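You operate a simulated robot arm through the tools that you are given. There is no shell and no other tool. Be economical: measure what you need, move in short steps, check, and stop when the job is done.

You are at the controls of a simulated robot arm. One attempt, no reset.

JOB
Brush out bays D and F and set both sliders to WAIT.
Fine: put the brush back. What is to be rubbed or washed off counts as gone when no trace of it is left.

It is judged by the outcome, as a careful person would: the job done as asked, and still so three seconds after it is handed in. It fails if anything else is knocked over, pushed out of place, dropped, spilled or broken.

ROBOT AND FRAMES
A 6-joint arm with a two-finger gripper on a trunk, on a base that drives. Base frame: it is fixed to the floor where the robot stands at the start and does not move with it; the origin is under the middle of the robot, x ahead of it, y to its left, z up. Units: mm, rad, N and s.
With the tool pointing down near the work surface it reaches from about 440 to 840 mm from the robot's upright axis, wherever it stands. Its first joint turns from -2.897 to 2.897 rad. Places, roughly: bay A slider [400, 1300, 1400]; bay B slider [400, 900, 1400]; bay C slider [400, 1300, 1100]; bay D shelf [600, 900, 1100]; bay D slider [400, 900, 1100]; bay E slider [400, 1300, 700]; bay F slider [400, 900, 700]; boot [500, 1250, 750]; dust [500, 900, 900]; shoe [500, 1250, 1250]. Payload 1.66 kg.
The TCP is the grasp point between the finger pads, 16 mm short of the fingertips. In the tool frame z runs along the fingers and y along their closing line. Largest opening 111 mm; the body of the gripper starts 104 mm behind the TCP.
Orientation is told as [roll, pitch, yaw] about the base's x, y, z axes, in that order, counted from this pose: with the fingers straight down and closing along the base's y, the tool's x points along the base's -x, its y along +y and its z along -z.

CONTROLS
- The arm moves only by the tool send_rows. Its argument "plan" is text: rows parted by semicolons, each of 7 numbers parted by spaces: the turn, a rotation vector about the tool's x, y, z in units of 5 degrees (1.0 is 5 degrees), then the shift along the tool's x, y, z in units of 20 mm (1.0 is 20 mm), then the finger opening in m, from 0 to 0.111. In form: ax ay az tx ty tz claw; .... A call has 1 to 20 rows; each row shifts and turns the commanded pose from where the row before left it, along the tool's axes as they then stand. A call with a number of a shift or a turn outside -1 to 1 is refused whole. Each row takes 0.2 s and may step no farther than 50 mm and 0.15 rad from the row before; otherwise, or with a gripper value out of range, the whole call is refused. Where a pose cannot be reached the arm comes as near as it can. A force on the tool above 40 N (or 10 N above the force at the start of the call, whichever is more), or a blocked arm, ends the call early, and 0.2 s more pass. The fingers move at their own pace and stop on an object; they squeeze with about 24 N. The grip force told is the motor's: it shows also when the fingers shut on nothing. Time passes only in rows, and 0.2 s behind the last, so rows that do not move let the fingers close. The reply holds the time, the measured pose of the TCP, the force on the tool along the base axes, the opening and the grip force, in the units named above and with some noise, with the torque about the TCP (base axes, N m) and any sound that the robot's microphone picked up.
- Cameras (640 x 400 px; columns grow to the right, rows downward): "scene" is now at [35.9, 197.3, 1625.8]; the picture's right is [0.13, -0.99, 0.00], its down [0.58, 0.07, -0.81] and it looks along [0.80, 0.10, 0.59] (base axes); focal length 214 px, centre (320, 200). "wrist" rides on the gripper at [70, 14, -143] in the tool frame; the picture's right is [-0.19, 0.98, 0.00], its down [-0.87, -0.17, -0.47] and it looks along [-0.46, -0.09, 0.88] (tool axes); focal length 230 px, centre (320, 200). There is no depth. A picture from a camera that has moved, and an enlarged one, comes with that camera's place and axes in the base frame and with its lens.
- snapshot(camera): a new picture of that camera. No time passes.
- move_column(by): slides the trunk up (or, below 0, down) by that many mm; the arm and the scene camera ride with it, the base frame stays. It gives what a move gives, with no picture.
- steer(legs): drives the robot by 1 to 6 legs, each [ahead, left, turn to the left] in mm, mm and rad, along the robot's own axes; the way and the turn of a leg run together, so that a leg with both is an arc; at most 1500 mm and 3.142 rad a leg. The arm and the cameras ride along, it lands a little off, and it stops where it bumps. It gives what a move gives.
- pan_tilt(pan, tilt): turns the head with the scene camera to pan (to the left, within 2.094 rad either way) and tilt (down, from -0.506 to 1.204), counted from straight ahead of the robot. It gives what a move gives.
- inspect(camera, box): a new picture of the part [left, top, right, bottom] of that camera's present view, enlarged. No time passes.
- job_done(): hands the job in; it is judged then, once.

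Go step by step. Nothing tells you exact positions but the pictures and the camera data: compare them with the known pose of the tool, close in by small moves and look again before you grip or let go. The budget is 120 turns and 90 pictures, counting those below and the enlarged ones. Unless the task says otherwise, let go and move clear before handing in, and close with one line.

The tools are called after "Call:" by a JSON object that holds its "api" and its "payload". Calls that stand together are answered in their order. send_rows: Moves the arm, as the interface text tells. Its arguments: {"type":"object","properties":{"plan":{"type":"string"}},"required":["plan"]} The other tools are called the same way: move_column (by) slides the trunk up or down; steer (legs) drives the base; pan_tilt (pan, tilt) turns the head that bears the scene camera; snapshot (camera) takes a picture; inspect (camera, box) takes an enlarged picture of a part of a camera's view; job_done () hands the job in.

At the start:

```text
time: 0.0
position: [120.6, 440.9, 1313.8]
ee_rot: [0.001, 0.0, -0.01]
contact_force: [-0.3, 0.3, 0.4]
ft_torque: [-0.01, 0.01, 0.03]
finger_gap: 111.0
gripper_force: 0.1
trunk travel left (down, up): [-100.0, 490.0]
robot x, y, heading: [0.8, -0.5, 0.005]
head pan, tilt: [0.559, 1.201]
```

scene: 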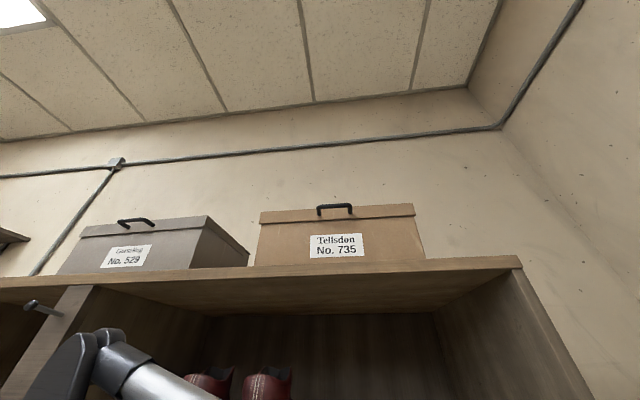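
wrist: 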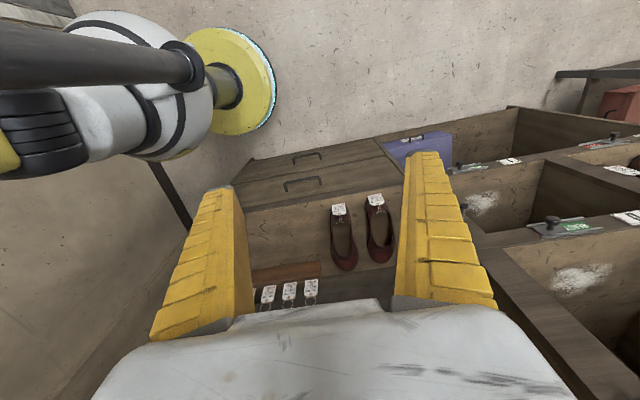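

I see shelf tops and the ceiling in the scene picture, and bays seen from the wrist. I'll turn the head toward the bays at the left and look.

Call:
{"api": "pan_tilt", "payload": {"pan": 1.1, "tilt": 0.5}}

Call:
{"api": "snapshot", "payload": {"camera": "scene"}}

Call:
{"api": "snapshot", "payload": {"camera": "wrist"}}

```text
time: 1.1
position: [122.6, 441.6, 1310.2]
ee_rot: [-0.001, 0.0, -0.016]
contact_force: [0.3, 0.0, -0.1]
ft_torque: [-0.05, -0.02, 0.01]
finger_gap: 110.9
gripper_force: 0.1
trunk travel left (down, up): [-100.0, 490.0]
robot x, y, heading: [3.4, 1.3, 0.0]
head pan, tilt: [1.1, 0.499]
```

```text
87 pictures are left
camera scene: at [36.8, 198.4, 1624.9], right [0.14, -0.99, 0.0], down [0.57, 0.08, -0.82], along [0.81, 0.12, 0.58], focal length 214 px, centre (320, 200)
```

scene: 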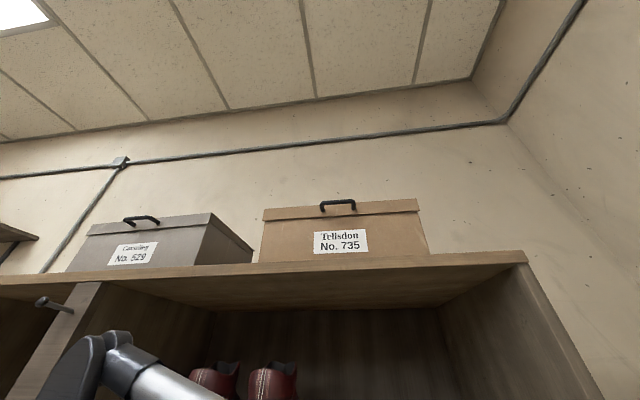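

```text
86 pictures are left
camera wrist: at [52.9, 455.7, 1453.3], right [0.21, 0.98, 0.0], down [0.86, -0.18, 0.47], along [0.46, -0.1, -0.88], focal length 230 px, centre (320, 200)
```

wrist: 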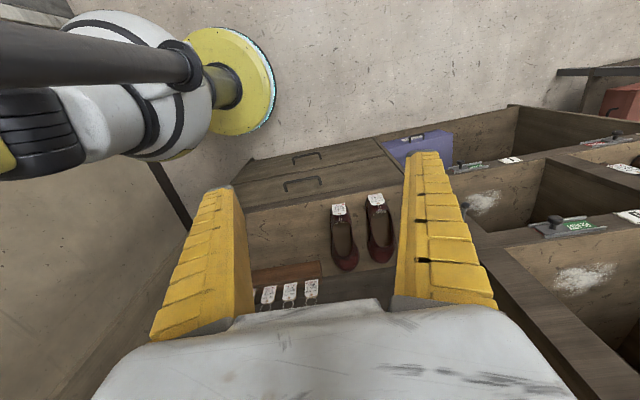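

The head reports a new pan, but the scene view hardly changed. I'll check once more with a different command.

Call:
{"api": "pan_tilt", "payload": {"pan": 0.6, "tilt": -0.3}}

```text
time: 2.2
position: [121.9, 442.2, 1308.0]
ee_rot: [0.0, -0.001, -0.016]
contact_force: [0.1, -0.4, -0.4]
ft_torque: [0.0, -0.02, 0.03]
finger_gap: 111.2
gripper_force: 0.0
trunk travel left (down, up): [-100.0, 490.0]
robot x, y, heading: [-2.4, 3.3, -0.001]
head pan, tilt: [0.6, -0.3]
```

Call:
{"api": "snapshot", "payload": {"camera": "scene"}}

```text
85 pictures are left
camera scene: at [36.9, 198.3, 1624.9], right [0.14, -0.99, 0.0], down [0.57, 0.08, -0.82], along [0.81, 0.11, 0.57], focal length 214 px, centre (320, 200)
```

scene: 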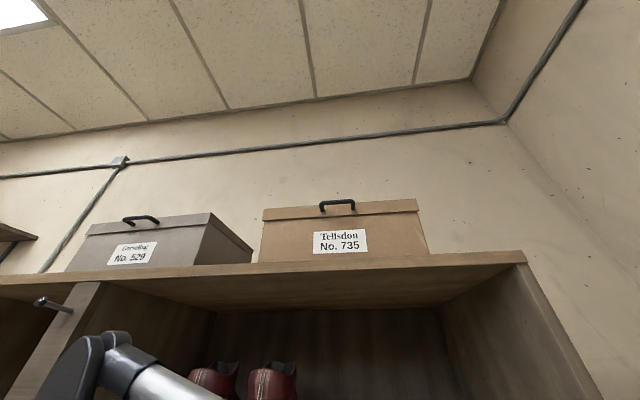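

The scene camera doesn't follow the head, so I'll rely on the wrist camera. I'll pitch the gripper up toward the rack to see its front.

Call:
{"api": "send_rows", "payload": {"plan": "0 -1 0 0 0 0 0.111;0 -1 0 0 0 0 0.111;0 -1 0 0 0 0 0.111;0 -1 0 0 0 0 0.111;0 -1 0 0 0 0 0.111;0 -1 0 0 0 0 0.111;0 -1 0 0 0 0 0.111;0 -1 0 0 0 0 0.111;0 -1 0 0 0 0 0.111"}}

Call:
{"api": "snapshot", "payload": {"camera": "wrist"}}

Call:
{"api": "snapshot", "payload": {"camera": "scene"}}

```text
time: 3.4
position: [183.3, 426.5, 1305.1]
ee_rot: [0.0, -0.434, -0.157]
contact_force: [0.5, -0.8, -0.1]
ft_torque: [0.03, 0.0, 0.04]
finger_gap: 111.3
gripper_force: 0.0
trunk travel left (down, up): [-100.0, 490.0]
robot x, y, heading: [-1.0, -1.2, -0.0]
head pan, tilt: [0.6, -0.3]
stopped in row 6: the arm was blocked; the commanded pose is now the measured one
```

```text
84 pictures are left
camera wrist: at [64.4, 458.5, 1406.5], right [0.32, 0.94, 0.08], down [0.55, -0.26, 0.79], along [0.77, -0.21, -0.61], focal length 230 px, centre (320, 200)
```

wrist: 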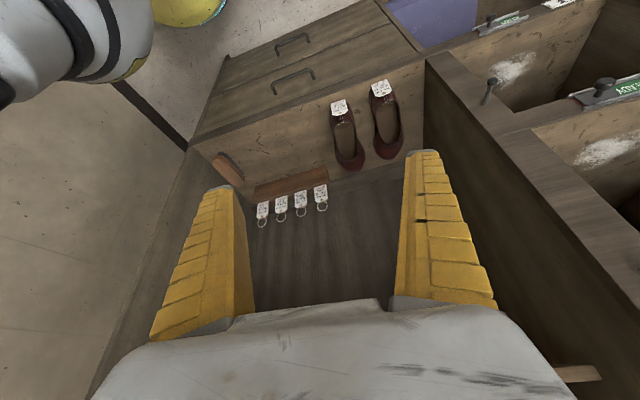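

```text
83 pictures are left
camera scene: at [38.1, 198.8, 1624.2], right [0.14, -0.99, 0.0], down [0.56, 0.08, -0.82], along [0.82, 0.12, 0.57], focal length 214 px, centre (320, 200)
```

scene: 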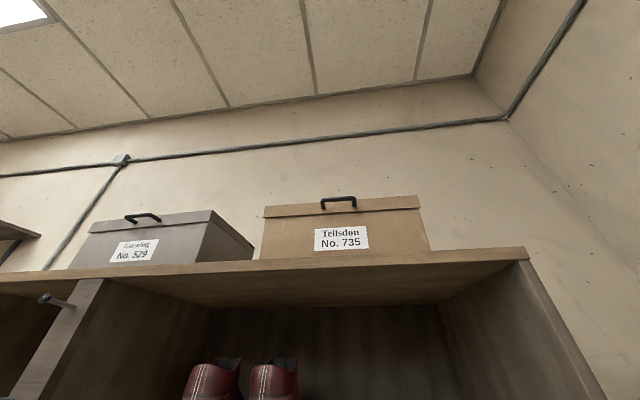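

The arm was blocked by its own reach; the floor to the left looks clear in the pictures. I'll drive left about 400 mm and look again.

Call:
{"api": "steer", "payload": {"legs": [[0, 400, 0]]}}

Call:
{"api": "snapshot", "payload": {"camera": "wrist"}}

Call:
{"api": "snapshot", "payload": {"camera": "scene"}}

```text
time: 6.0
position: [173.9, 834.1, 1304.9]
ee_rot: [0.0, -0.433, -0.14]
contact_force: [0.0, 0.7, -0.4]
ft_torque: [-0.04, -0.02, 0.02]
finger_gap: 111.0
gripper_force: 0.0
trunk travel left (down, up): [-100.0, 490.0]
robot x, y, heading: [-2.1, 405.8, 0.01]
head pan, tilt: [0.6, -0.3]
```

```text
82 pictures are left
camera wrist: at [54.0, 864.9, 1406.6], right [0.31, 0.95, 0.08], down [0.56, -0.25, 0.79], along [0.77, -0.2, -0.61], focal length 230 px, centre (320, 200)
```

wrist: 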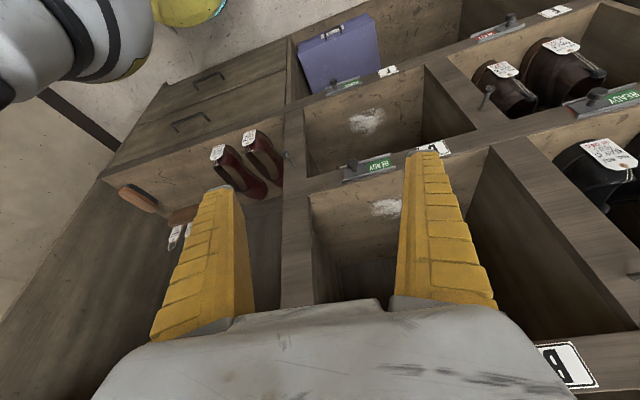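

```text
81 pictures are left
camera scene: at [32.3, 604.4, 1624.3], right [0.15, -0.99, 0.0], down [0.56, 0.09, -0.82], along [0.81, 0.13, 0.57], focal length 214 px, centre (320, 200)
```

scene: 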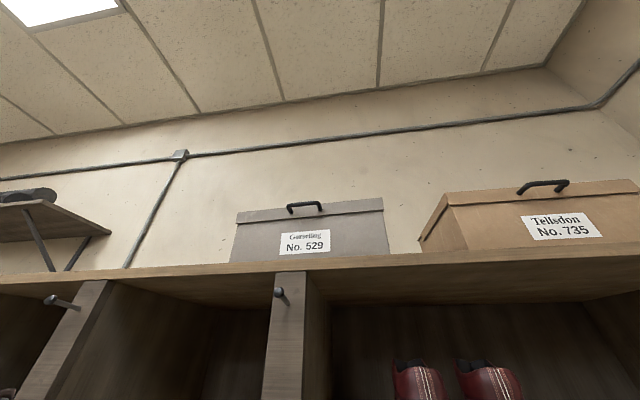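

I see D and F slider plates (READY, green) and dust patches in the bays; a small wooden thing at left may be the brush. I'll enlarge those.

Call:
{"api": "inspect", "payload": {"camera": "wrist", "box": [280, 0, 480, 240]}}

Call:
{"api": "inspect", "payload": {"camera": "wrist", "box": [90, 100, 310, 260]}}

Call:
{"api": "inspect", "payload": {"camera": "wrist", "box": [440, 0, 640, 200]}}

```text
1.67 times, centred on (380, 120) of wrist
camera zoom: at [54.0, 864.9, 1406.6], right [0.31, 0.95, 0.08], down [0.56, -0.25, 0.79], along [0.77, -0.2, -0.61], focal length 384 px, centre (220, 333)
```

zoom: 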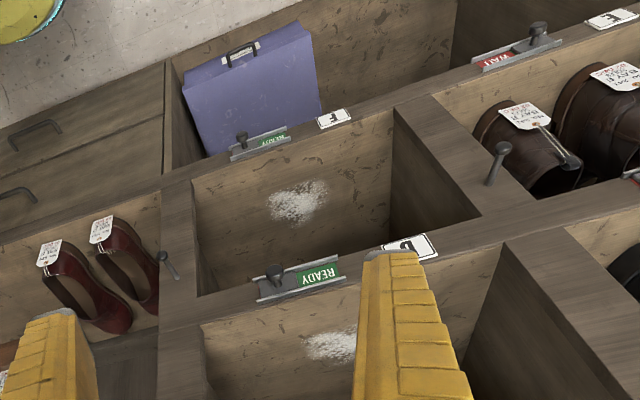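

```text
2.50 times, centred on (200, 180) of wrist
camera zoom: at [54.0, 864.9, 1406.6], right [0.31, 0.95, 0.08], down [0.56, -0.25, 0.79], along [0.77, -0.2, -0.61], focal length 575 px, centre (620, 250)
```

zoom: 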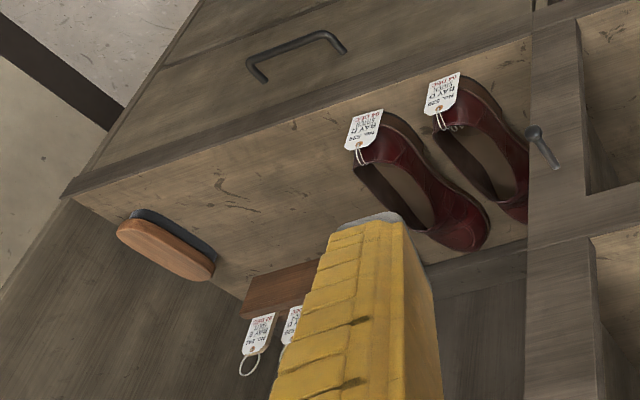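

```text
2.00 times, centred on (540, 100) of wrist
camera zoom: at [54.0, 864.9, 1406.6], right [0.31, 0.95, 0.08], down [0.56, -0.25, 0.79], along [0.77, -0.2, -0.61], focal length 460 px, centre (-120, 400)
```

zoom: 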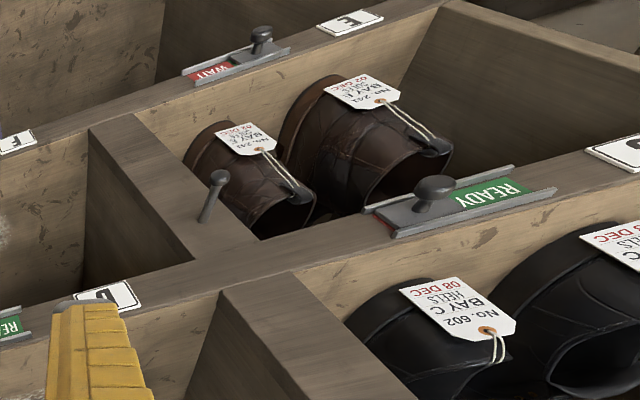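

The brush looks to be standing on its bristles on the open bench at about (510, 36, 800); slider knobs must go toward +y to show WAIT. I'll drive right so the arm faces the brush the same way it will face bays D/F.

Call:
{"api": "steer", "payload": {"legs": [[0, -740, 0]]}}

Call:
{"api": "snapshot", "payload": {"camera": "wrist"}}

```text
time: 10.0
position: [184.0, 96.5, 1305.0]
ee_rot: [0.0, -0.433, -0.15]
contact_force: [-0.9, 0.6, 1.0]
ft_torque: [0.01, -0.02, 0.04]
finger_gap: 110.6
gripper_force: 0.1
trunk travel left (down, up): [-100.0, 490.0]
robot x, y, heading: [0.8, -334.5, -0.003]
head pan, tilt: [0.6, -0.3]
```

```text
77 pictures are left
camera wrist: at [64.5, 127.5, 1406.3], right [0.32, 0.95, 0.08], down [0.56, -0.25, 0.79], along [0.77, -0.21, -0.61], focal length 230 px, centre (320, 200)
```

wrist: 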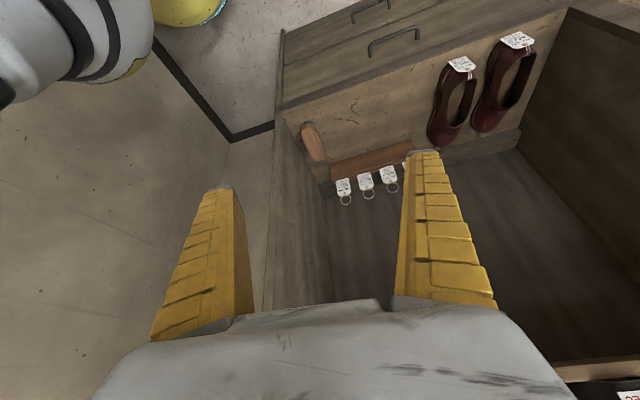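

The brush is at about (535, 0, 790), long axis about along x, near the right side panel. I'll lower the trunk and bring the gripper closer while squaring its yaw.

Call:
{"api": "move_column", "payload": {"by": -100}}

Call:
{"api": "send_rows", "payload": {"plan": "-0.36 0 -0.78 0 0 0 0.111;-0.36 0 -0.78 0 0 0 0.111;0 0 0 -0.2 -0.3 1 0.111;0 0 0 -0.2 -0.3 1 0.111;0 0 0 -0.2 -0.3 1 0.111;0 0 0 -0.2 -0.3 1 0.111;0 0 0 -0.2 -0.3 1 0.111;0 0 0 -0.2 -0.3 1 0.111;0 0 0 -0.2 -0.3 1 0.111;0 0 0 -0.2 -0.3 1 0.111;0 0 0 -0.2 -0.3 1 0.111;0 0 0 -0.2 -0.3 1 0.111;0 -1 0 0 0 0 0.111;0 -1 0 0 0 0 0.111;0 -1 0 0 0 0 0.111;0 -1 0 0 0 0 0.111"}}

Call:
{"api": "snapshot", "payload": {"camera": "wrist"}}

```text
time: 11.3
position: [183.9, 96.8, 1204.3]
ee_rot: [0.0, -0.432, -0.15]
contact_force: [-0.4, -0.3, -0.1]
ft_torque: [0.0, -0.01, 0.0]
finger_gap: 111.1
gripper_force: 0.0
trunk travel left (down, up): [0.0, 590.0]
robot x, y, heading: [4.4, -330.1, 0.008]
head pan, tilt: [0.6, -0.3]
```

```text
time: 14.7
position: [304.0, 36.9, 1040.3]
ee_rot: [-0.001, -0.781, 0.001]
contact_force: [-0.4, 0.4, -0.2]
ft_torque: [0.03, 0.0, 0.0]
finger_gap: 111.0
gripper_force: 0.1
trunk travel left (down, up): [0.0, 590.0]
robot x, y, heading: [7.6, -329.7, 0.002]
head pan, tilt: [0.6, -0.3]
```

```text
76 pictures are left
camera wrist: at [154.1, 49.5, 1093.1], right [0.13, 0.98, 0.13], down [0.28, -0.17, 0.94], along [0.95, -0.09, -0.3], focal length 230 px, centre (320, 200)
```

wrist: 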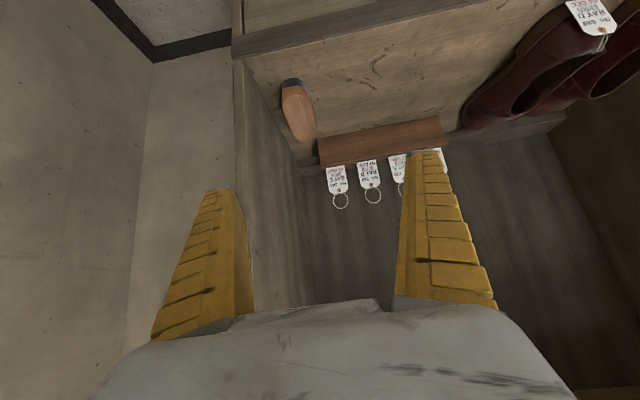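

Pitch is 45° and the brush is in plain view. I'll enlarge it to measure its width and gap to the side panel.

Call:
{"api": "inspect", "payload": {"camera": "wrist", "box": [220, 40, 380, 200]}}

```text
2.50 times, centred on (300, 120) of wrist
camera zoom: at [154.1, 49.5, 1093.1], right [0.13, 0.98, 0.13], down [0.28, -0.17, 0.94], along [0.95, -0.09, -0.3], focal length 575 px, centre (370, 400)
```

zoom: 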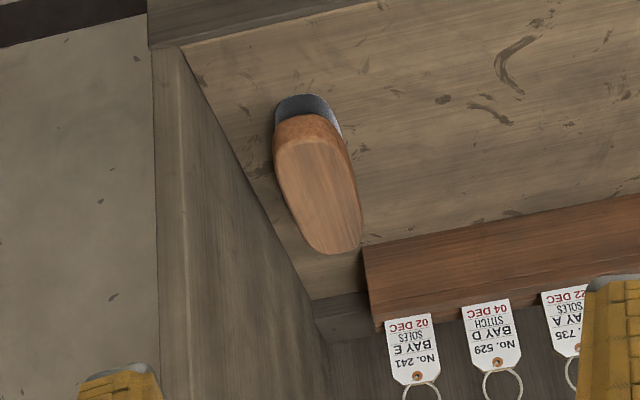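

Brush: about 50 mm wide, spanning x 451–590, y about 0, top at z≈820; panel inner face y≈-52. I'll approach along the tool axis with a 70 mm opening, stopping about 60 mm short.

Call:
{"api": "send_rows", "payload": {"plan": "0.65 0 0.65 0 0 0 0.075;0 0 0 0.1 -0.06 1 0.075;0 0 0 0.1 -0.06 1 0.075;0 0 0 0.1 -0.06 1 0.075;0 0 0 0.1 -0.06 1 0.075;0 0 0 0.1 -0.06 1 0.072;0 0 0 0.1 -0.06 1 0.072;0 0 0 0.1 -0.06 1 0.072;0 0 0 0.1 -0.06 1 0.072;0 0 0 0.1 -0.06 1 0.072;0 0 0 0.1 -0.06 1 0.072;0 0 0 0.1 -0.06 1 0.072;0 0 0 0 0 0.5 0.072"}}

Call:
{"api": "snapshot", "payload": {"camera": "wrist"}}

```text
time: 17.5
position: [449.6, 11.5, 861.2]
ee_rot: [0.0, -0.783, -0.077]
contact_force: [0.6, 0.3, -0.4]
ft_torque: [0.01, -0.03, -0.01]
finger_gap: 73.5
gripper_force: 1.0
trunk travel left (down, up): [0.0, 590.0]
robot x, y, heading: [5.2, -331.2, 0.01]
head pan, tilt: [0.6, -0.3]
```

```text
74 pictures are left
camera wrist: at [300.5, 36.6, 914.8], right [0.21, 0.97, 0.13], down [0.27, -0.19, 0.94], along [0.94, -0.16, -0.3], focal length 230 px, centre (320, 200)
```

wrist: 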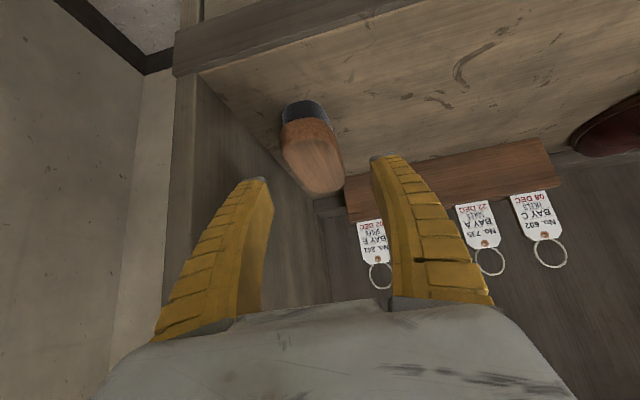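

The brush centre line runs (450, 9) to (569, -1), matching my yaw; the panel is close on the right, so I bias slightly to +y. Advancing the last 60 mm.

Call:
{"api": "send_rows", "payload": {"plan": "0 0 0 0 0.25 0 0.078;0 0 0 0 0 0.75 0.078;0 0 0 0 0 0.75 0.078;0 0 0 0 0 0.75 0.078;0 0 0 0 0 0.75 0.078"}}

Call:
{"api": "snapshot", "payload": {"camera": "wrist"}}

```text
time: 18.7
position: [492.1, 12.5, 818.7]
ee_rot: [-0.001, -0.781, -0.077]
contact_force: [0.3, 0.4, -0.1]
ft_torque: [-0.04, 0.0, -0.01]
finger_gap: 79.5
gripper_force: 0.8
trunk travel left (down, up): [0.0, 590.0]
robot x, y, heading: [-0.3, -331.9, 0.008]
head pan, tilt: [0.6, -0.3]
```

```text
73 pictures are left
camera wrist: at [342.9, 38.3, 872.8], right [0.21, 0.97, 0.13], down [0.27, -0.19, 0.94], along [0.94, -0.17, -0.3], focal length 230 px, centre (320, 200)
```

wrist: 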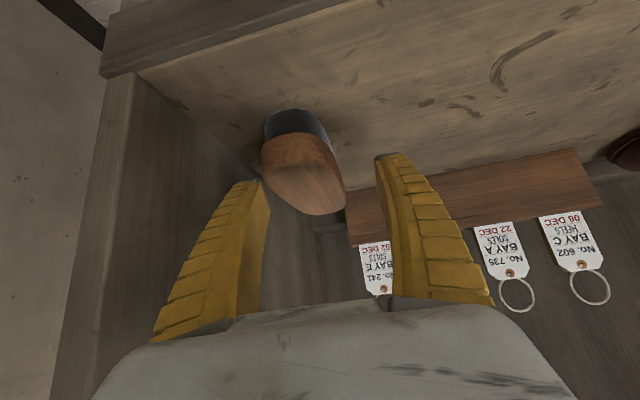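

Cross-checking with the earlier far pictures puts the bench at z≈757 (not 787): the brush spans x 480–627, wood z 775–794, panel y≈-67. I'll move on to about (542, -1, 789).

Call:
{"api": "send_rows", "payload": {"plan": "0 0 0 -0.18 -0.12 0.7 0.08;0 0 0 -0.18 -0.12 0.7 0.08;0 0 0 -0.18 -0.12 0.7 0.08;0 0 0 -0.18 -0.12 0.7 0.08"}}

Call:
{"api": "snapshot", "payload": {"camera": "wrist"}}

```text
time: 19.7
position: [542.9, 0.5, 788.3]
ee_rot: [0.001, -0.782, -0.079]
contact_force: [0.4, 1.0, -0.9]
ft_torque: [-0.01, 0.03, 0.02]
finger_gap: 81.5
gripper_force: 0.9
trunk travel left (down, up): [0.0, 590.0]
robot x, y, heading: [5.2, -329.7, 0.006]
head pan, tilt: [0.6, -0.3]
```

```text
72 pictures are left
camera wrist: at [392.8, 25.3, 841.0], right [0.21, 0.97, 0.13], down [0.27, -0.19, 0.94], along [0.94, -0.17, -0.3], focal length 230 px, centre (320, 200)
```

wrist: 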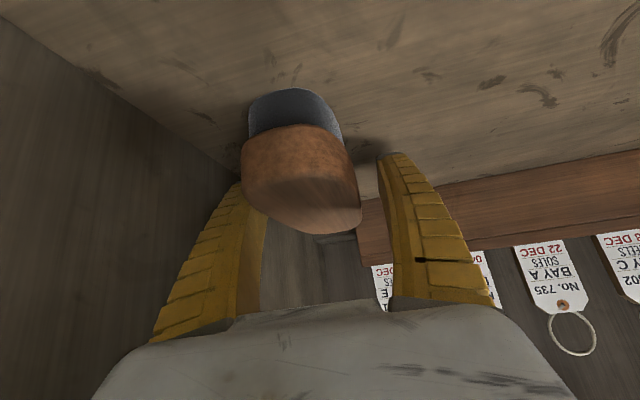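

The fingers straddle the brush back. Closing.

Call:
{"api": "send_rows", "payload": {"plan": "0 0 0 0 0 0 0.05;0 0 0 0 0 0 0.03;0 0 0 0 0 0 0.03;0 0 0 0 0 0 0.03"}}

Call:
{"api": "snapshot", "payload": {"camera": "wrist"}}

```text
time: 20.7
position: [540.9, -1.1, 788.5]
ee_rot: [-0.001, -0.783, -0.078]
contact_force: [-1.1, -0.1, 2.0]
ft_torque: [0.1, -0.02, 0.02]
finger_gap: 53.7
gripper_force: 23.8
trunk travel left (down, up): [0.0, 590.0]
robot x, y, heading: [3.0, -332.8, 0.007]
head pan, tilt: [0.6, -0.3]
```

```text
71 pictures are left
camera wrist: at [392.6, 25.2, 841.3], right [0.21, 0.97, 0.13], down [0.27, -0.19, 0.94], along [0.94, -0.16, -0.3], focal length 230 px, centre (320, 200)
```

wrist: 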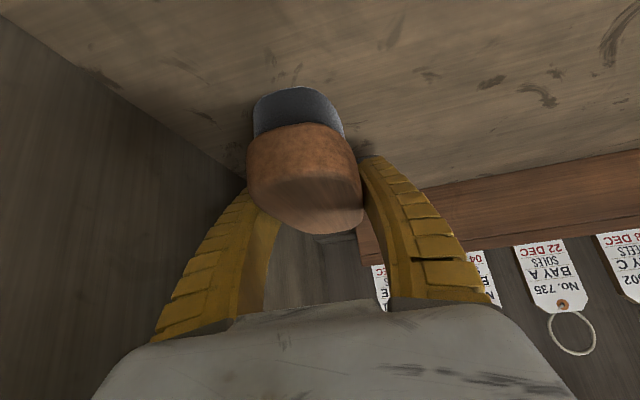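

Gripped at 54 mm with 24 N. Lifting slightly, then backing out along the approach.

Call:
{"api": "send_rows", "payload": {"plan": "0 0 0 -0.47 0 -0.47 0.03;0 0 0 -0.47 0 -0.47 0.03;0 0 0 -0.47 0.1 -0.47 0.03;0 0 0 0 0.1 -1 0.03;0 0 0 0 0.1 -1 0.03;0 0 0 0 0.1 -1 0.03;0 0 0 0 0.1 -1 0.03;0 0 0 0 0.1 -1 0.03;0 0 0 0 0.1 -1 0.03;0 0 0 0 0.1 -1 0.03;0 0 0 0 0.1 -1 0.03;0 0 0 0 0 -1 0.03;0 0 0 0 0 -1 0.03;0 0 0 0.2 0 -1 0.03;0 0 0 0.4 0 -1 0.03;0 0 0 0.7 0 -0.7 0.03;0 0 0 0.7 0 -0.7 0.03;0 0 0 0.7 0 -0.7 0.03;0 0 0 0.7 0 -0.7 0.03"}}

Call:
{"api": "snapshot", "payload": {"camera": "wrist"}}

```text
time: 24.7
position: [287.0, 38.3, 992.1]
ee_rot: [-0.002, -0.781, -0.081]
contact_force: [-0.3, 0.1, -1.1]
ft_torque: [0.03, -0.01, 0.03]
finger_gap: 53.5
gripper_force: 23.8
trunk travel left (down, up): [0.0, 590.0]
robot x, y, heading: [2.3, -330.9, 0.004]
head pan, tilt: [0.6, -0.3]
```

```text
70 pictures are left
camera wrist: at [138.2, 63.8, 1044.6], right [0.21, 0.97, 0.13], down [0.27, -0.19, 0.94], along [0.94, -0.17, -0.3], focal length 230 px, centre (320, 200)
```

wrist: 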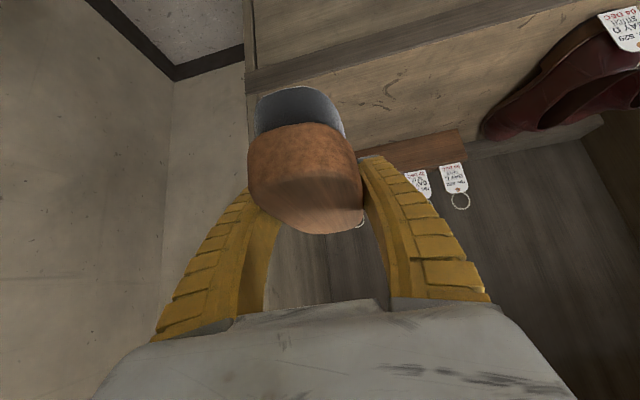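

Brush held firmly. Now back off 60 mm and drive left 850 mm to face bays D/F.

Call:
{"api": "steer", "payload": {"legs": [[-60, 0, 0], [0, 850, 0]]}}

Call:
{"api": "snapshot", "payload": {"camera": "wrist"}}

```text
time: 29.8
position: [226.4, 897.7, 991.9]
ee_rot: [0.0, -0.781, -0.083]
contact_force: [-1.1, -0.7, -2.1]
ft_torque: [0.0, 0.01, 0.0]
finger_gap: 53.6
gripper_force: 23.2
trunk travel left (down, up): [0.0, 590.0]
robot x, y, heading: [-56.9, 527.9, -0.001]
head pan, tilt: [0.6, -0.3]
```

```text
69 pictures are left
camera wrist: at [78.1, 922.9, 1044.6], right [0.22, 0.97, 0.13], down [0.27, -0.19, 0.94], along [0.94, -0.17, -0.3], focal length 230 px, centre (320, 200)
```

wrist: 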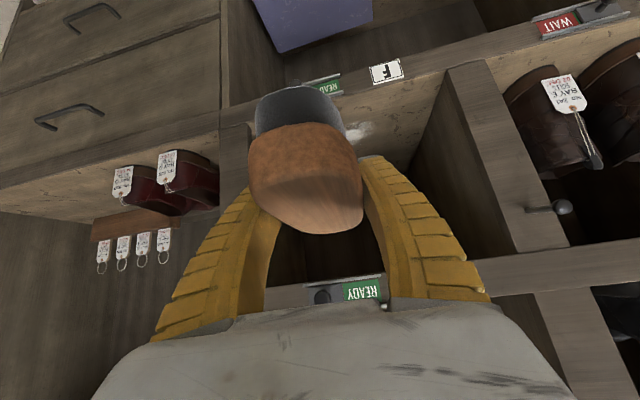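

I'm facing bay F: floor z≈757, walls y≈745–1100, dust about x 490–586, y 870–980. I'll enter bay F with the brush held above the floor on the left side of the dust.

Call:
{"api": "send_rows", "payload": {"plan": "0 0 0 0.34 -0.27 0.91 0.03;0 0 0 0.34 -0.27 0.91 0.03;0 0 0 0.34 -0.27 0.91 0.03;0 0 0 0.34 -0.27 0.91 0.03;0 0 0 0.34 -0.27 0.91 0.03;0 0 0 0.34 -0.27 0.91 0.03;0 0 0 0.34 -0.27 0.91 0.03;0 0 0 0.34 -0.27 0.91 0.03"}}

Call:
{"api": "snapshot", "payload": {"camera": "wrist"}}

```text
time: 31.6
position: [287.5, 849.3, 849.2]
ee_rot: [-0.001, -0.783, -0.082]
contact_force: [-0.6, -0.3, -1.5]
ft_torque: [-0.01, -0.02, 0.07]
finger_gap: 53.5
gripper_force: 23.9
trunk travel left (down, up): [0.0, 590.0]
robot x, y, heading: [-57.3, 527.2, -0.001]
head pan, tilt: [0.6, -0.3]
```

```text
68 pictures are left
camera wrist: at [139.9, 874.4, 902.4], right [0.21, 0.97, 0.13], down [0.27, -0.19, 0.94], along [0.94, -0.17, -0.3], focal length 230 px, centre (320, 200)
```

wrist: 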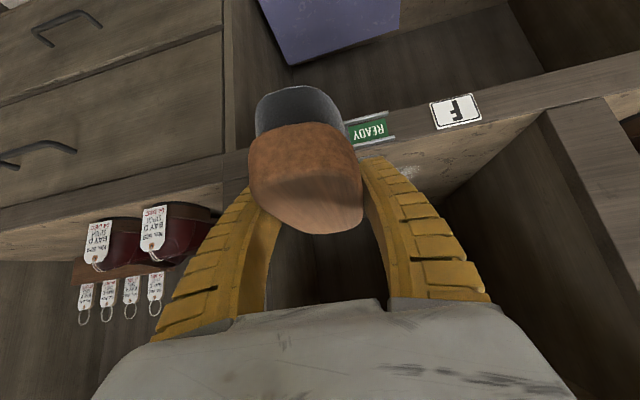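

Clear line in. Moving straight in 230 mm.

Call:
{"api": "send_rows", "payload": {"plan": "0 0 0 -0.71 0.083 0.704 0.03;0 0 0 -0.71 0.083 0.704 0.03;0 0 0 -0.71 0.083 0.704 0.03;0 0 0 -0.71 0.083 0.704 0.03;0 0 0 -0.71 0.083 0.704 0.03;0 0 0 -0.71 0.083 0.704 0.03;0 0 0 -0.71 0.083 0.704 0.03;0 0 0 -0.71 0.083 0.704 0.03;0 0 0 -0.71 0.083 0.704 0.03;0 0 0 -0.71 0.083 0.704 0.03;0 0 0 -0.71 0.083 0.704 0.03;0 0 0 -0.5 0.05 0.5 0.03"}}

Call:
{"api": "snapshot", "payload": {"camera": "wrist"}}

```text
time: 34.2
position: [522.1, 849.2, 848.9]
ee_rot: [0.001, -0.783, -0.083]
contact_force: [0.7, -0.3, -1.7]
ft_torque: [-0.02, -0.03, 0.04]
finger_gap: 53.2
gripper_force: 23.8
trunk travel left (down, up): [0.0, 590.0]
robot x, y, heading: [-60.0, 532.5, 0.0]
head pan, tilt: [0.6, -0.3]
```

```text
67 pictures are left
camera wrist: at [373.8, 874.6, 902.1], right [0.22, 0.97, 0.13], down [0.27, -0.19, 0.94], along [0.94, -0.17, -0.3], focal length 230 px, centre (320, 200)
```

wrist: 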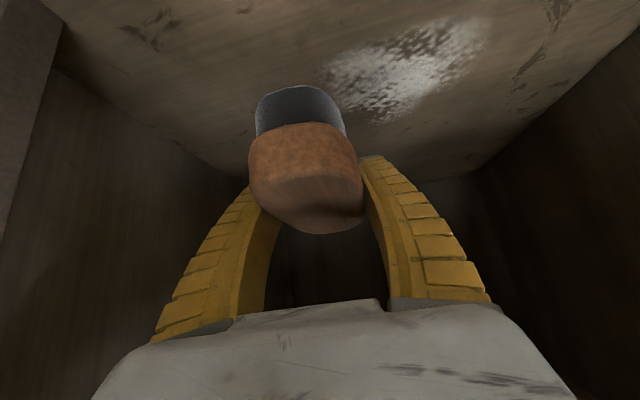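

Dust spans about x 495–590, y 865–985. Lowering the brush left of it until the bristles touch.

Call:
{"api": "send_rows", "payload": {"plan": "0 0 0 0.6 0 0.6 0.03;0 0 0 0.6 0 0.6 0.03;0 0 0 0.6 0 0.6 0.03;0 0 0 0.15 0 0.15 0.03;0 0 0 0 0 0 0.03"}}

Call:
{"api": "snapshot", "payload": {"camera": "wrist"}}

```text
time: 35.4
position: [522.7, 850.0, 795.0]
ee_rot: [-0.001, -0.782, -0.08]
contact_force: [0.9, -0.2, -1.2]
ft_torque: [0.0, 0.01, -0.01]
finger_gap: 53.4
gripper_force: 24.1
trunk travel left (down, up): [0.0, 590.0]
robot x, y, heading: [-57.7, 527.1, 0.003]
head pan, tilt: [0.6, -0.3]
```

```text
66 pictures are left
camera wrist: at [374.0, 875.6, 848.2], right [0.22, 0.97, 0.13], down [0.27, -0.19, 0.94], along [0.94, -0.17, -0.3], focal length 230 px, centre (320, 200)
```

wrist: 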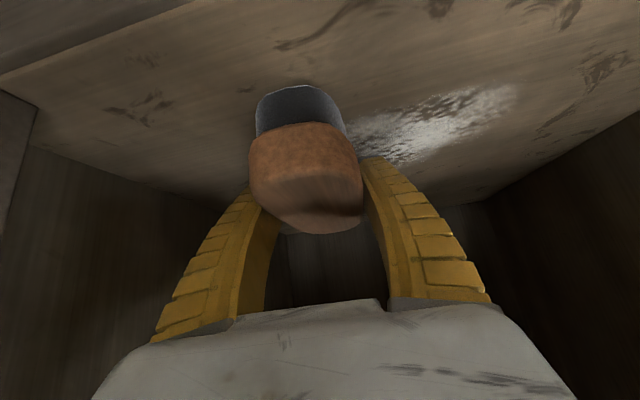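

Not touching yet at z 795. Stepping down in 2 mm rows.

Call:
{"api": "send_rows", "payload": {"plan": "0 0 0 0.07 0 0.07 0.03;0 0 0 0.07 0 0.07 0.03;0 0 0 0.07 0 0.07 0.03;0 0 0 0.07 0 0.07 0.03;0 0 0 0 0 0 0.03"}}

```text
time: 36.6
position: [522.1, 849.5, 787.9]
ee_rot: [0.0, -0.783, -0.082]
contact_force: [7.6, 2.9, 17.0]
ft_torque: [0.02, -0.21, 0.07]
finger_gap: 53.8
gripper_force: 23.9
trunk travel left (down, up): [0.0, 590.0]
robot x, y, heading: [-56.3, 527.8, -0.002]
head pan, tilt: [0.6, -0.3]
```

Bristles are pressing with about 17 N. Sweeping to the left across the dust and back.

Call:
{"api": "send_rows", "payload": {"plan": "0 0 0 0 0.75 0 0.03;0 0 0 0 0.75 0 0.03;0 0 0 0 0.75 0 0.03;0 0 0 0 0.75 0 0.03;0 0 0 0 0.75 0 0.03;0 0 0 0 0.75 0 0.03;0 0 0 0 0.75 0 0.03;0 0 0 0 0.75 0 0.03;0 0 0 0 0.75 0 0.03;0 0 0 0 0.75 0 0.03;0 0 0 0 0.75 0 0.03"}}

Call:
{"api": "snapshot", "payload": {"camera": "wrist"}}

```text
time: 39.0
position: [535.2, 1012.8, 786.2]
ee_rot: [0.002, -0.784, -0.085]
contact_force: [-1.0, -6.5, 16.8]
ft_torque: [-0.11, -0.39, -0.03]
finger_gap: 54.0
gripper_force: 24.6
trunk travel left (down, up): [0.0, 590.0]
robot x, y, heading: [-56.7, 531.6, -0.0]
head pan, tilt: [0.6, -0.3]
```

```text
65 pictures are left
camera wrist: at [386.2, 1037.8, 840.0], right [0.22, 0.97, 0.13], down [0.27, -0.19, 0.94], along [0.94, -0.17, -0.3], focal length 230 px, centre (320, 200)
```

wrist: 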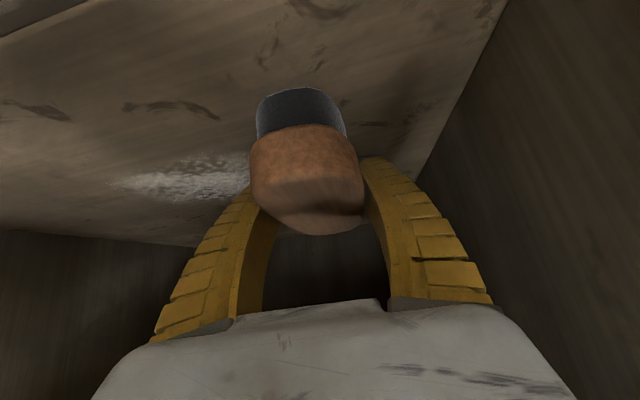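

Some dust remains; I'll sweep back with a little more pressure and again forward.

Call:
{"api": "send_rows", "payload": {"plan": "0 0 0 0.05 -0.75 0.05 0.03;0 0 0 0 -0.75 0 0.03;0 0 0 0 -0.75 0 0.03;0 0 0 0 -0.75 0 0.03;0 0 0 0 -0.75 0 0.03;0 0 0 0 -0.75 0 0.03;0 0 0 0 -0.75 0 0.03;0 0 0 0 -0.75 0 0.03;0 0 0 0 -0.75 0 0.03;0 0 0 0 -0.75 0 0.03;0 0 0 0 -0.75 0 0.03"}}

Call:
{"api": "snapshot", "payload": {"camera": "wrist"}}

```text
time: 41.4
position: [521.3, 850.9, 784.3]
ee_rot: [0.0, -0.781, -0.08]
contact_force: [-0.7, -0.4, -2.3]
ft_torque: [-0.01, 0.0, 0.0]
finger_gap: 53.0
gripper_force: 23.9
trunk travel left (down, up): [0.0, 590.0]
robot x, y, heading: [-58.3, 527.3, -0.003]
head pan, tilt: [0.6, -0.3]
```

```text
64 pictures are left
camera wrist: at [372.9, 875.9, 838.0], right [0.22, 0.97, 0.13], down [0.27, -0.19, 0.94], along [0.94, -0.17, -0.3], focal length 230 px, centre (320, 200)
```

wrist: 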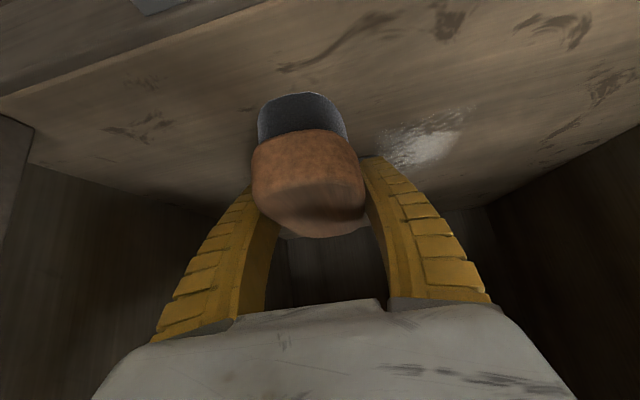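

The dust is shrinking, but the brush slid up slightly in the grip and lost contact. I'll step down gently until light contact.

Call:
{"api": "send_rows", "payload": {"plan": "0 0 0 0.05 0 0.05 0.03;0 0 0 0 0 0 0.03"}}

Call:
{"api": "inspect", "payload": {"camera": "wrist", "box": [220, 60, 380, 260]}}

```text
time: 42.0
position: [520.9, 851.1, 784.4]
ee_rot: [0.002, -0.783, -0.081]
contact_force: [5.8, 5.5, 17.5]
ft_torque: [0.06, -0.2, 0.06]
finger_gap: 52.8
gripper_force: 23.5
trunk travel left (down, up): [0.0, 590.0]
robot x, y, heading: [-58.3, 526.3, 0.004]
head pan, tilt: [0.6, -0.3]
```

```text
2.00 times, centred on (300, 160) of wrist
camera zoom: at [372.5, 875.3, 837.2], right [0.21, 0.97, 0.13], down [0.26, -0.19, 0.95], along [0.94, -0.17, -0.3], focal length 460 px, centre (360, 280)
```

zoom: 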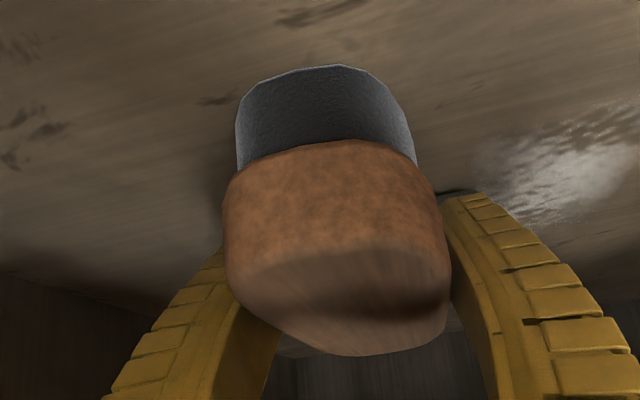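

Contact restored (17 N). Sweeping again, a bit deeper in x so the whole remaining patch is under the brush.

Call:
{"api": "send_rows", "payload": {"plan": "0 0 0 -0.25 0.5 0.25 0.03;0 0 0 -0.25 0.5 0.25 0.03;0 0 0 0 0.5 0 0.03;0 0 0 0 0.5 0 0.03;0 0 0 0 0.5 0 0.03;0 0 0 0 0.5 0 0.03;0 0 0 0 0.5 0 0.03;0 0 0 0 0.5 0 0.03;0 0 0 0 0.5 0 0.03;0 0 0 0 0.5 0 0.03;0 0 0 0 0.5 0 0.03;0 0 0 0 0.5 0 0.03;0 0 0 0 0.5 0 0.03;0 0 0 0 0.5 0 0.03;0 0 0 0 0.5 0 0.03"}}

Call:
{"api": "snapshot", "payload": {"camera": "wrist"}}

```text
time: 45.2
position: [549.8, 998.7, 784.3]
ee_rot: [-0.003, -0.782, -0.081]
contact_force: [-0.1, 0.1, 0.2]
ft_torque: [0.01, -0.02, 0.0]
finger_gap: 52.8
gripper_force: 24.4
trunk travel left (down, up): [0.0, 590.0]
robot x, y, heading: [-59.8, 525.4, 0.004]
head pan, tilt: [0.6, -0.3]
```

```text
62 pictures are left
camera wrist: at [400.1, 1023.5, 836.8], right [0.22, 0.97, 0.13], down [0.27, -0.19, 0.94], along [0.94, -0.17, -0.3], focal length 230 px, centre (320, 200)
```

wrist: 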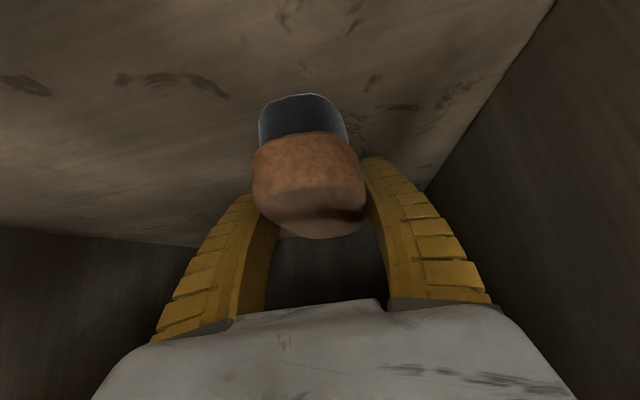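

No dust visible now. I'll lift and back out a bit to check the floor of bay F.

Call:
{"api": "send_rows", "payload": {"plan": "0 0 0 -0.6 0 -0.6 0.03;0 0 0 -0.6 0 -0.6 0.03;0 0 0 -0.6 -0.6 -0.6 0.03;0 0 0 0.71 -0.6 -0.704 0.03;0 0 0 0.71 -0.6 -0.704 0.03;0 0 0 0.71 -0.6 -0.704 0.03;0 0 0 0.71 -0.6 -0.704 0.03;0 0 0 0.71 -0.6 -0.704 0.03;0 0 0 0.71 -0.6 -0.704 0.03"}}

Call:
{"api": "snapshot", "payload": {"camera": "wrist"}}

```text
time: 47.2
position: [423.2, 922.3, 835.6]
ee_rot: [-0.001, -0.781, -0.081]
contact_force: [0.5, 0.3, -0.3]
ft_torque: [-0.02, 0.0, 0.04]
finger_gap: 52.9
gripper_force: 24.1
trunk travel left (down, up): [0.0, 590.0]
robot x, y, heading: [-57.4, 527.5, 0.003]
head pan, tilt: [0.6, -0.3]
```

```text
61 pictures are left
camera wrist: at [273.7, 948.2, 887.7], right [0.22, 0.97, 0.13], down [0.27, -0.19, 0.94], along [0.94, -0.17, -0.3], focal length 230 px, centre (320, 200)
```

wrist: 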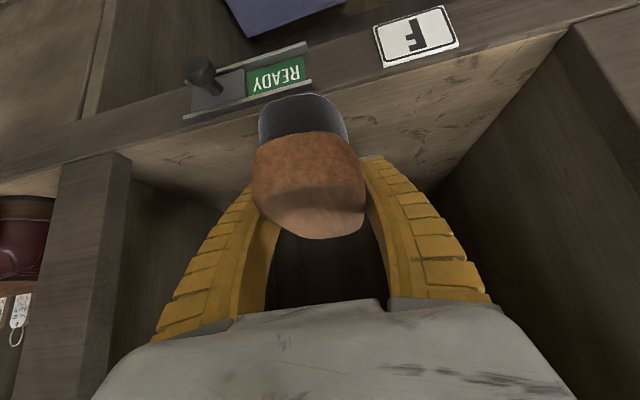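

Slider F is well in view: the knob is at the right end and READY shows. Checking the floor right and left of the brush for traces.

Call:
{"api": "inspect", "payload": {"camera": "wrist", "box": [340, 60, 560, 180]}}

Call:
{"api": "inspect", "payload": {"camera": "wrist", "box": [120, 60, 270, 220]}}

```text
2.91 times, centred on (450, 120) of wrist
camera zoom: at [273.7, 948.2, 887.7], right [0.22, 0.97, 0.13], down [0.27, -0.19, 0.94], along [0.94, -0.17, -0.3], focal length 669 px, centre (-58, 433)
```

zoom: 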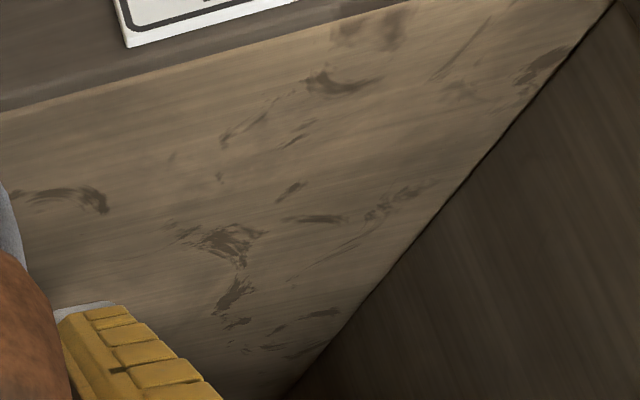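

```text
2.50 times, centred on (195, 140) of wrist
camera zoom: at [273.7, 948.2, 887.7], right [0.22, 0.97, 0.13], down [0.27, -0.19, 0.94], along [0.94, -0.17, -0.3], focal length 575 px, centre (632, 350)
```

zoom: 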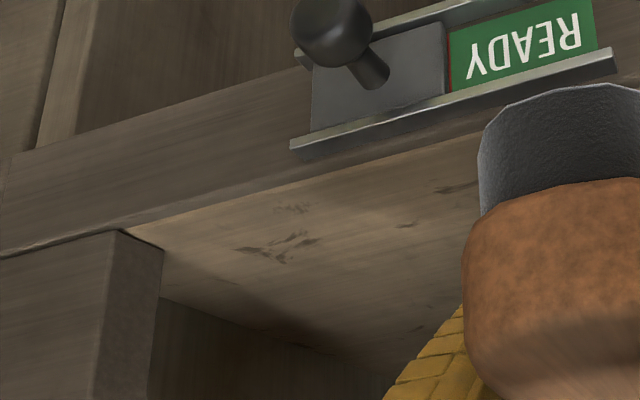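

Those parts of F are clean. Backing out and raising the trunk 350 mm to face bay D with the same arm pose.

Call:
{"api": "send_rows", "payload": {"plan": "0 0 0 0.71 -0.08 -0.704 0.03;0 0 0 0.71 -0.08 -0.704 0.03;0 0 0 0.71 -0.08 -0.704 0.03;0 0 0 0.71 -0.08 -0.704 0.03;0 0 0 0.71 -0.08 -0.704 0.03;0 0 0 0.71 -0.08 -0.704 0.03;0 0 0 0.71 -0.08 -0.704 0.03;0 0 0 0.71 -0.08 -0.704 0.03;0 0 0 0.71 -0.08 -0.704 0.03"}}

Call:
{"api": "snapshot", "payload": {"camera": "wrist"}}

Call:
{"api": "move_column", "payload": {"by": 350}}

Call:
{"api": "snapshot", "payload": {"camera": "wrist"}}

```text
time: 49.2
position: [241.7, 924.5, 835.4]
ee_rot: [0.001, -0.783, -0.08]
contact_force: [0.1, -0.4, -1.2]
ft_torque: [0.01, -0.01, -0.02]
finger_gap: 53.2
gripper_force: 23.7
trunk travel left (down, up): [0.0, 590.0]
robot x, y, heading: [-59.0, 531.2, 0.003]
head pan, tilt: [0.6, -0.3]
```

```text
58 pictures are left
camera wrist: at [93.4, 949.8, 888.7], right [0.22, 0.97, 0.13], down [0.27, -0.19, 0.94], along [0.94, -0.17, -0.3], focal length 230 px, centre (320, 200)
```

wrist: 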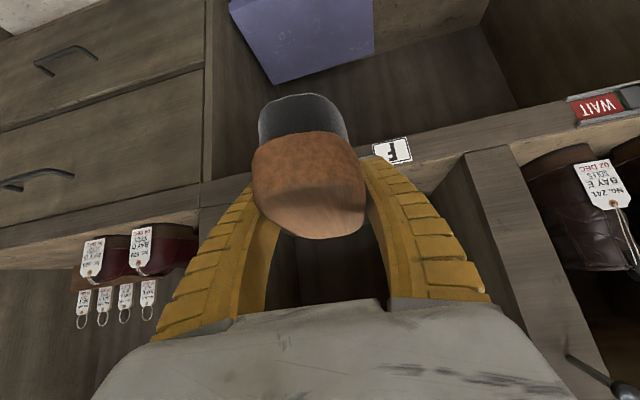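

```text
time: 52.6
position: [242.3, 924.7, 1185.5]
ee_rot: [0.0, -0.781, -0.083]
contact_force: [0.3, 0.5, -2.3]
ft_torque: [-0.02, 0.0, -0.03]
finger_gap: 52.7
gripper_force: 24.2
trunk travel left (down, up): [-350.0, 240.0]
robot x, y, heading: [-59.5, 528.0, 0.003]
head pan, tilt: [0.6, -0.3]
```

```text
57 pictures are left
camera wrist: at [93.6, 949.9, 1238.6], right [0.22, 0.97, 0.13], down [0.27, -0.19, 0.94], along [0.94, -0.17, -0.3], focal length 230 px, centre (320, 200)
```

wrist: 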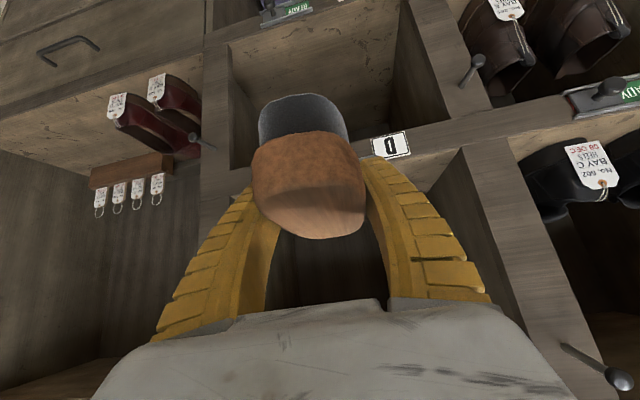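

Bay D looks just like F about 343 mm higher. Checking F's floor from above, then entering D.

Call:
{"api": "inspect", "payload": {"camera": "wrist", "box": [200, 0, 440, 150]}}

Call:
{"api": "send_rows", "payload": {"plan": "0 0 0 -0.71 -0.19 0.704 0.03;0 0 0 -0.71 -0.19 0.704 0.03;0 0 0 -0.71 -0.19 0.704 0.03;0 0 0 -0.71 -0.19 0.704 0.03;0 0 0 -0.71 -0.19 0.704 0.03;0 0 0 -0.71 -0.19 0.704 0.03;0 0 0 -0.71 -0.19 0.704 0.03;0 0 0 -0.71 -0.19 0.704 0.03;0 0 0 -0.71 -0.19 0.704 0.03;0 0 0 -0.71 -0.19 0.704 0.03;0 0 0 -0.71 -0.19 0.704 0.03;0 0 0 -0.71 -0.19 0.704 0.03;0 0 0 -0.71 -0.19 0.704 0.03;0 0 0 -0.71 -0.19 0.704 0.03"}}

Call:
{"api": "snapshot", "payload": {"camera": "wrist"}}

```text
2.67 times, centred on (320, 75) of wrist
camera zoom: at [93.6, 949.9, 1238.6], right [0.22, 0.97, 0.13], down [0.27, -0.19, 0.94], along [0.94, -0.17, -0.3], focal length 614 px, centre (320, 533)
```

zoom: 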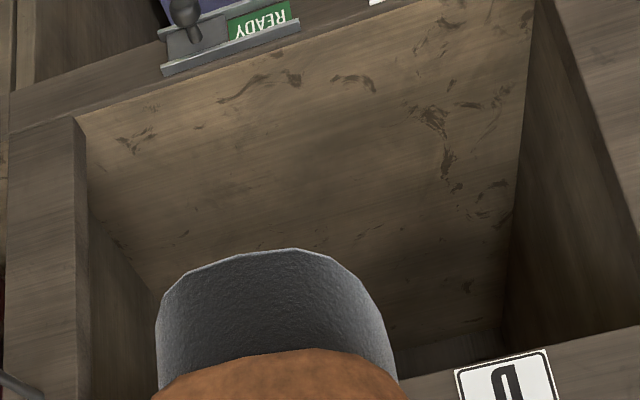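

```text
time: 55.6
position: [516.7, 848.6, 1186.1]
ee_rot: [-0.001, -0.783, -0.082]
contact_force: [0.0, 0.1, -1.3]
ft_torque: [0.03, 0.05, 0.01]
finger_gap: 52.7
gripper_force: 24.4
trunk travel left (down, up): [-350.0, 240.0]
robot x, y, heading: [-56.3, 528.2, 0.005]
head pan, tilt: [0.6, -0.3]
```

```text
55 pictures are left
camera wrist: at [368.0, 873.9, 1239.1], right [0.22, 0.97, 0.13], down [0.27, -0.19, 0.94], along [0.94, -0.17, -0.3], focal length 230 px, centre (320, 200)
```

wrist: 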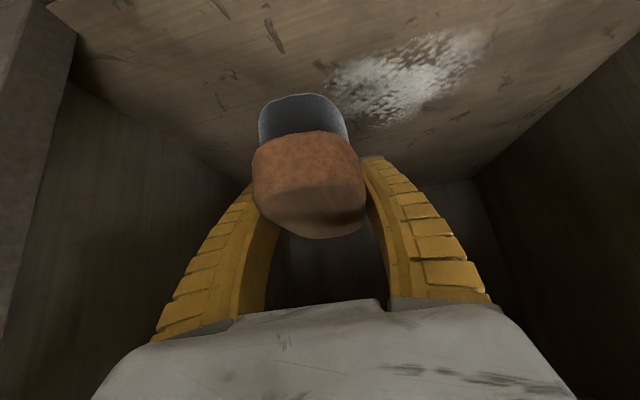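

F is clean. Dust in D lies just the same as in F. Lowering to just above the floor and feeling for contact.

Call:
{"api": "send_rows", "payload": {"plan": "0 0 0 0.3 0 0.9 0.03;0 0 0 0.55 0 0.9 0.03;0 0 0 0.9 0 0.9 0.03;0 0 0 0.05 0 0.05 0.03;0 0 0 0 0 0 0.03"}}

```text
time: 56.8
position: [529.6, 847.0, 1120.0]
ee_rot: [0.0, -0.782, -0.085]
contact_force: [4.3, 0.9, 9.9]
ft_torque: [-0.04, -0.19, -0.01]
finger_gap: 54.0
gripper_force: 24.6
trunk travel left (down, up): [-350.0, 240.0]
robot x, y, heading: [-60.4, 525.5, 0.005]
head pan, tilt: [0.6, -0.3]
```

Contact at 10 N. Sweeping across to +y.

Call:
{"api": "send_rows", "payload": {"plan": "0 0 0 0.03 0.5 0.03 0.03;0 0 0 0 0.5 0 0.03;0 0 0 0 0.5 0 0.03;0 0 0 0 0.5 0 0.03;0 0 0 0 0.5 0 0.03;0 0 0 0 0.5 0 0.03;0 0 0 0 0.5 0 0.03;0 0 0 0 0.5 0 0.03;0 0 0 0 0.5 0 0.03;0 0 0 0 0.5 0 0.03;0 0 0 0 0.5 0 0.03;0 0 0 0 0.5 0 0.03;0 0 0 0 0.5 0 0.03;0 0 0 0 0.5 0 0.03;0 0 0 0 0.5 0 0.03;0 0 0 0 0.5 0 0.03"}}

Call:
{"api": "snapshot", "payload": {"camera": "wrist"}}

```text
time: 60.2
position: [543.3, 1006.4, 1120.3]
ee_rot: [-0.002, -0.783, -0.082]
contact_force: [0.5, -0.2, -0.9]
ft_torque: [0.02, 0.0, 0.0]
finger_gap: 53.6
gripper_force: 24.5
trunk travel left (down, up): [-350.0, 240.0]
robot x, y, heading: [-60.3, 528.4, 0.0]
head pan, tilt: [0.6, -0.3]
```

```text
54 pictures are left
camera wrist: at [395.3, 1033.2, 1173.1], right [0.22, 0.97, 0.13], down [0.27, -0.19, 0.94], along [0.94, -0.17, -0.3], focal length 230 px, centre (320, 200)
```

wrist: 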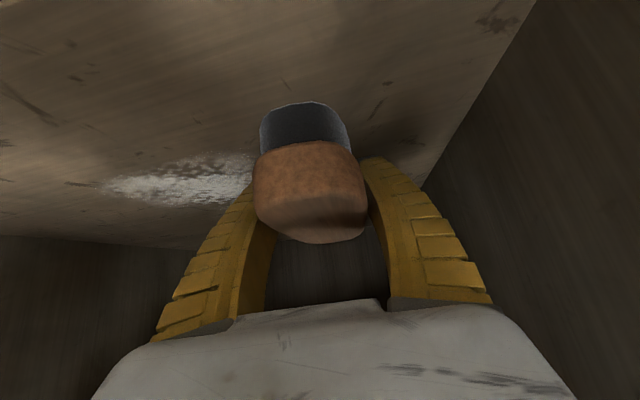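

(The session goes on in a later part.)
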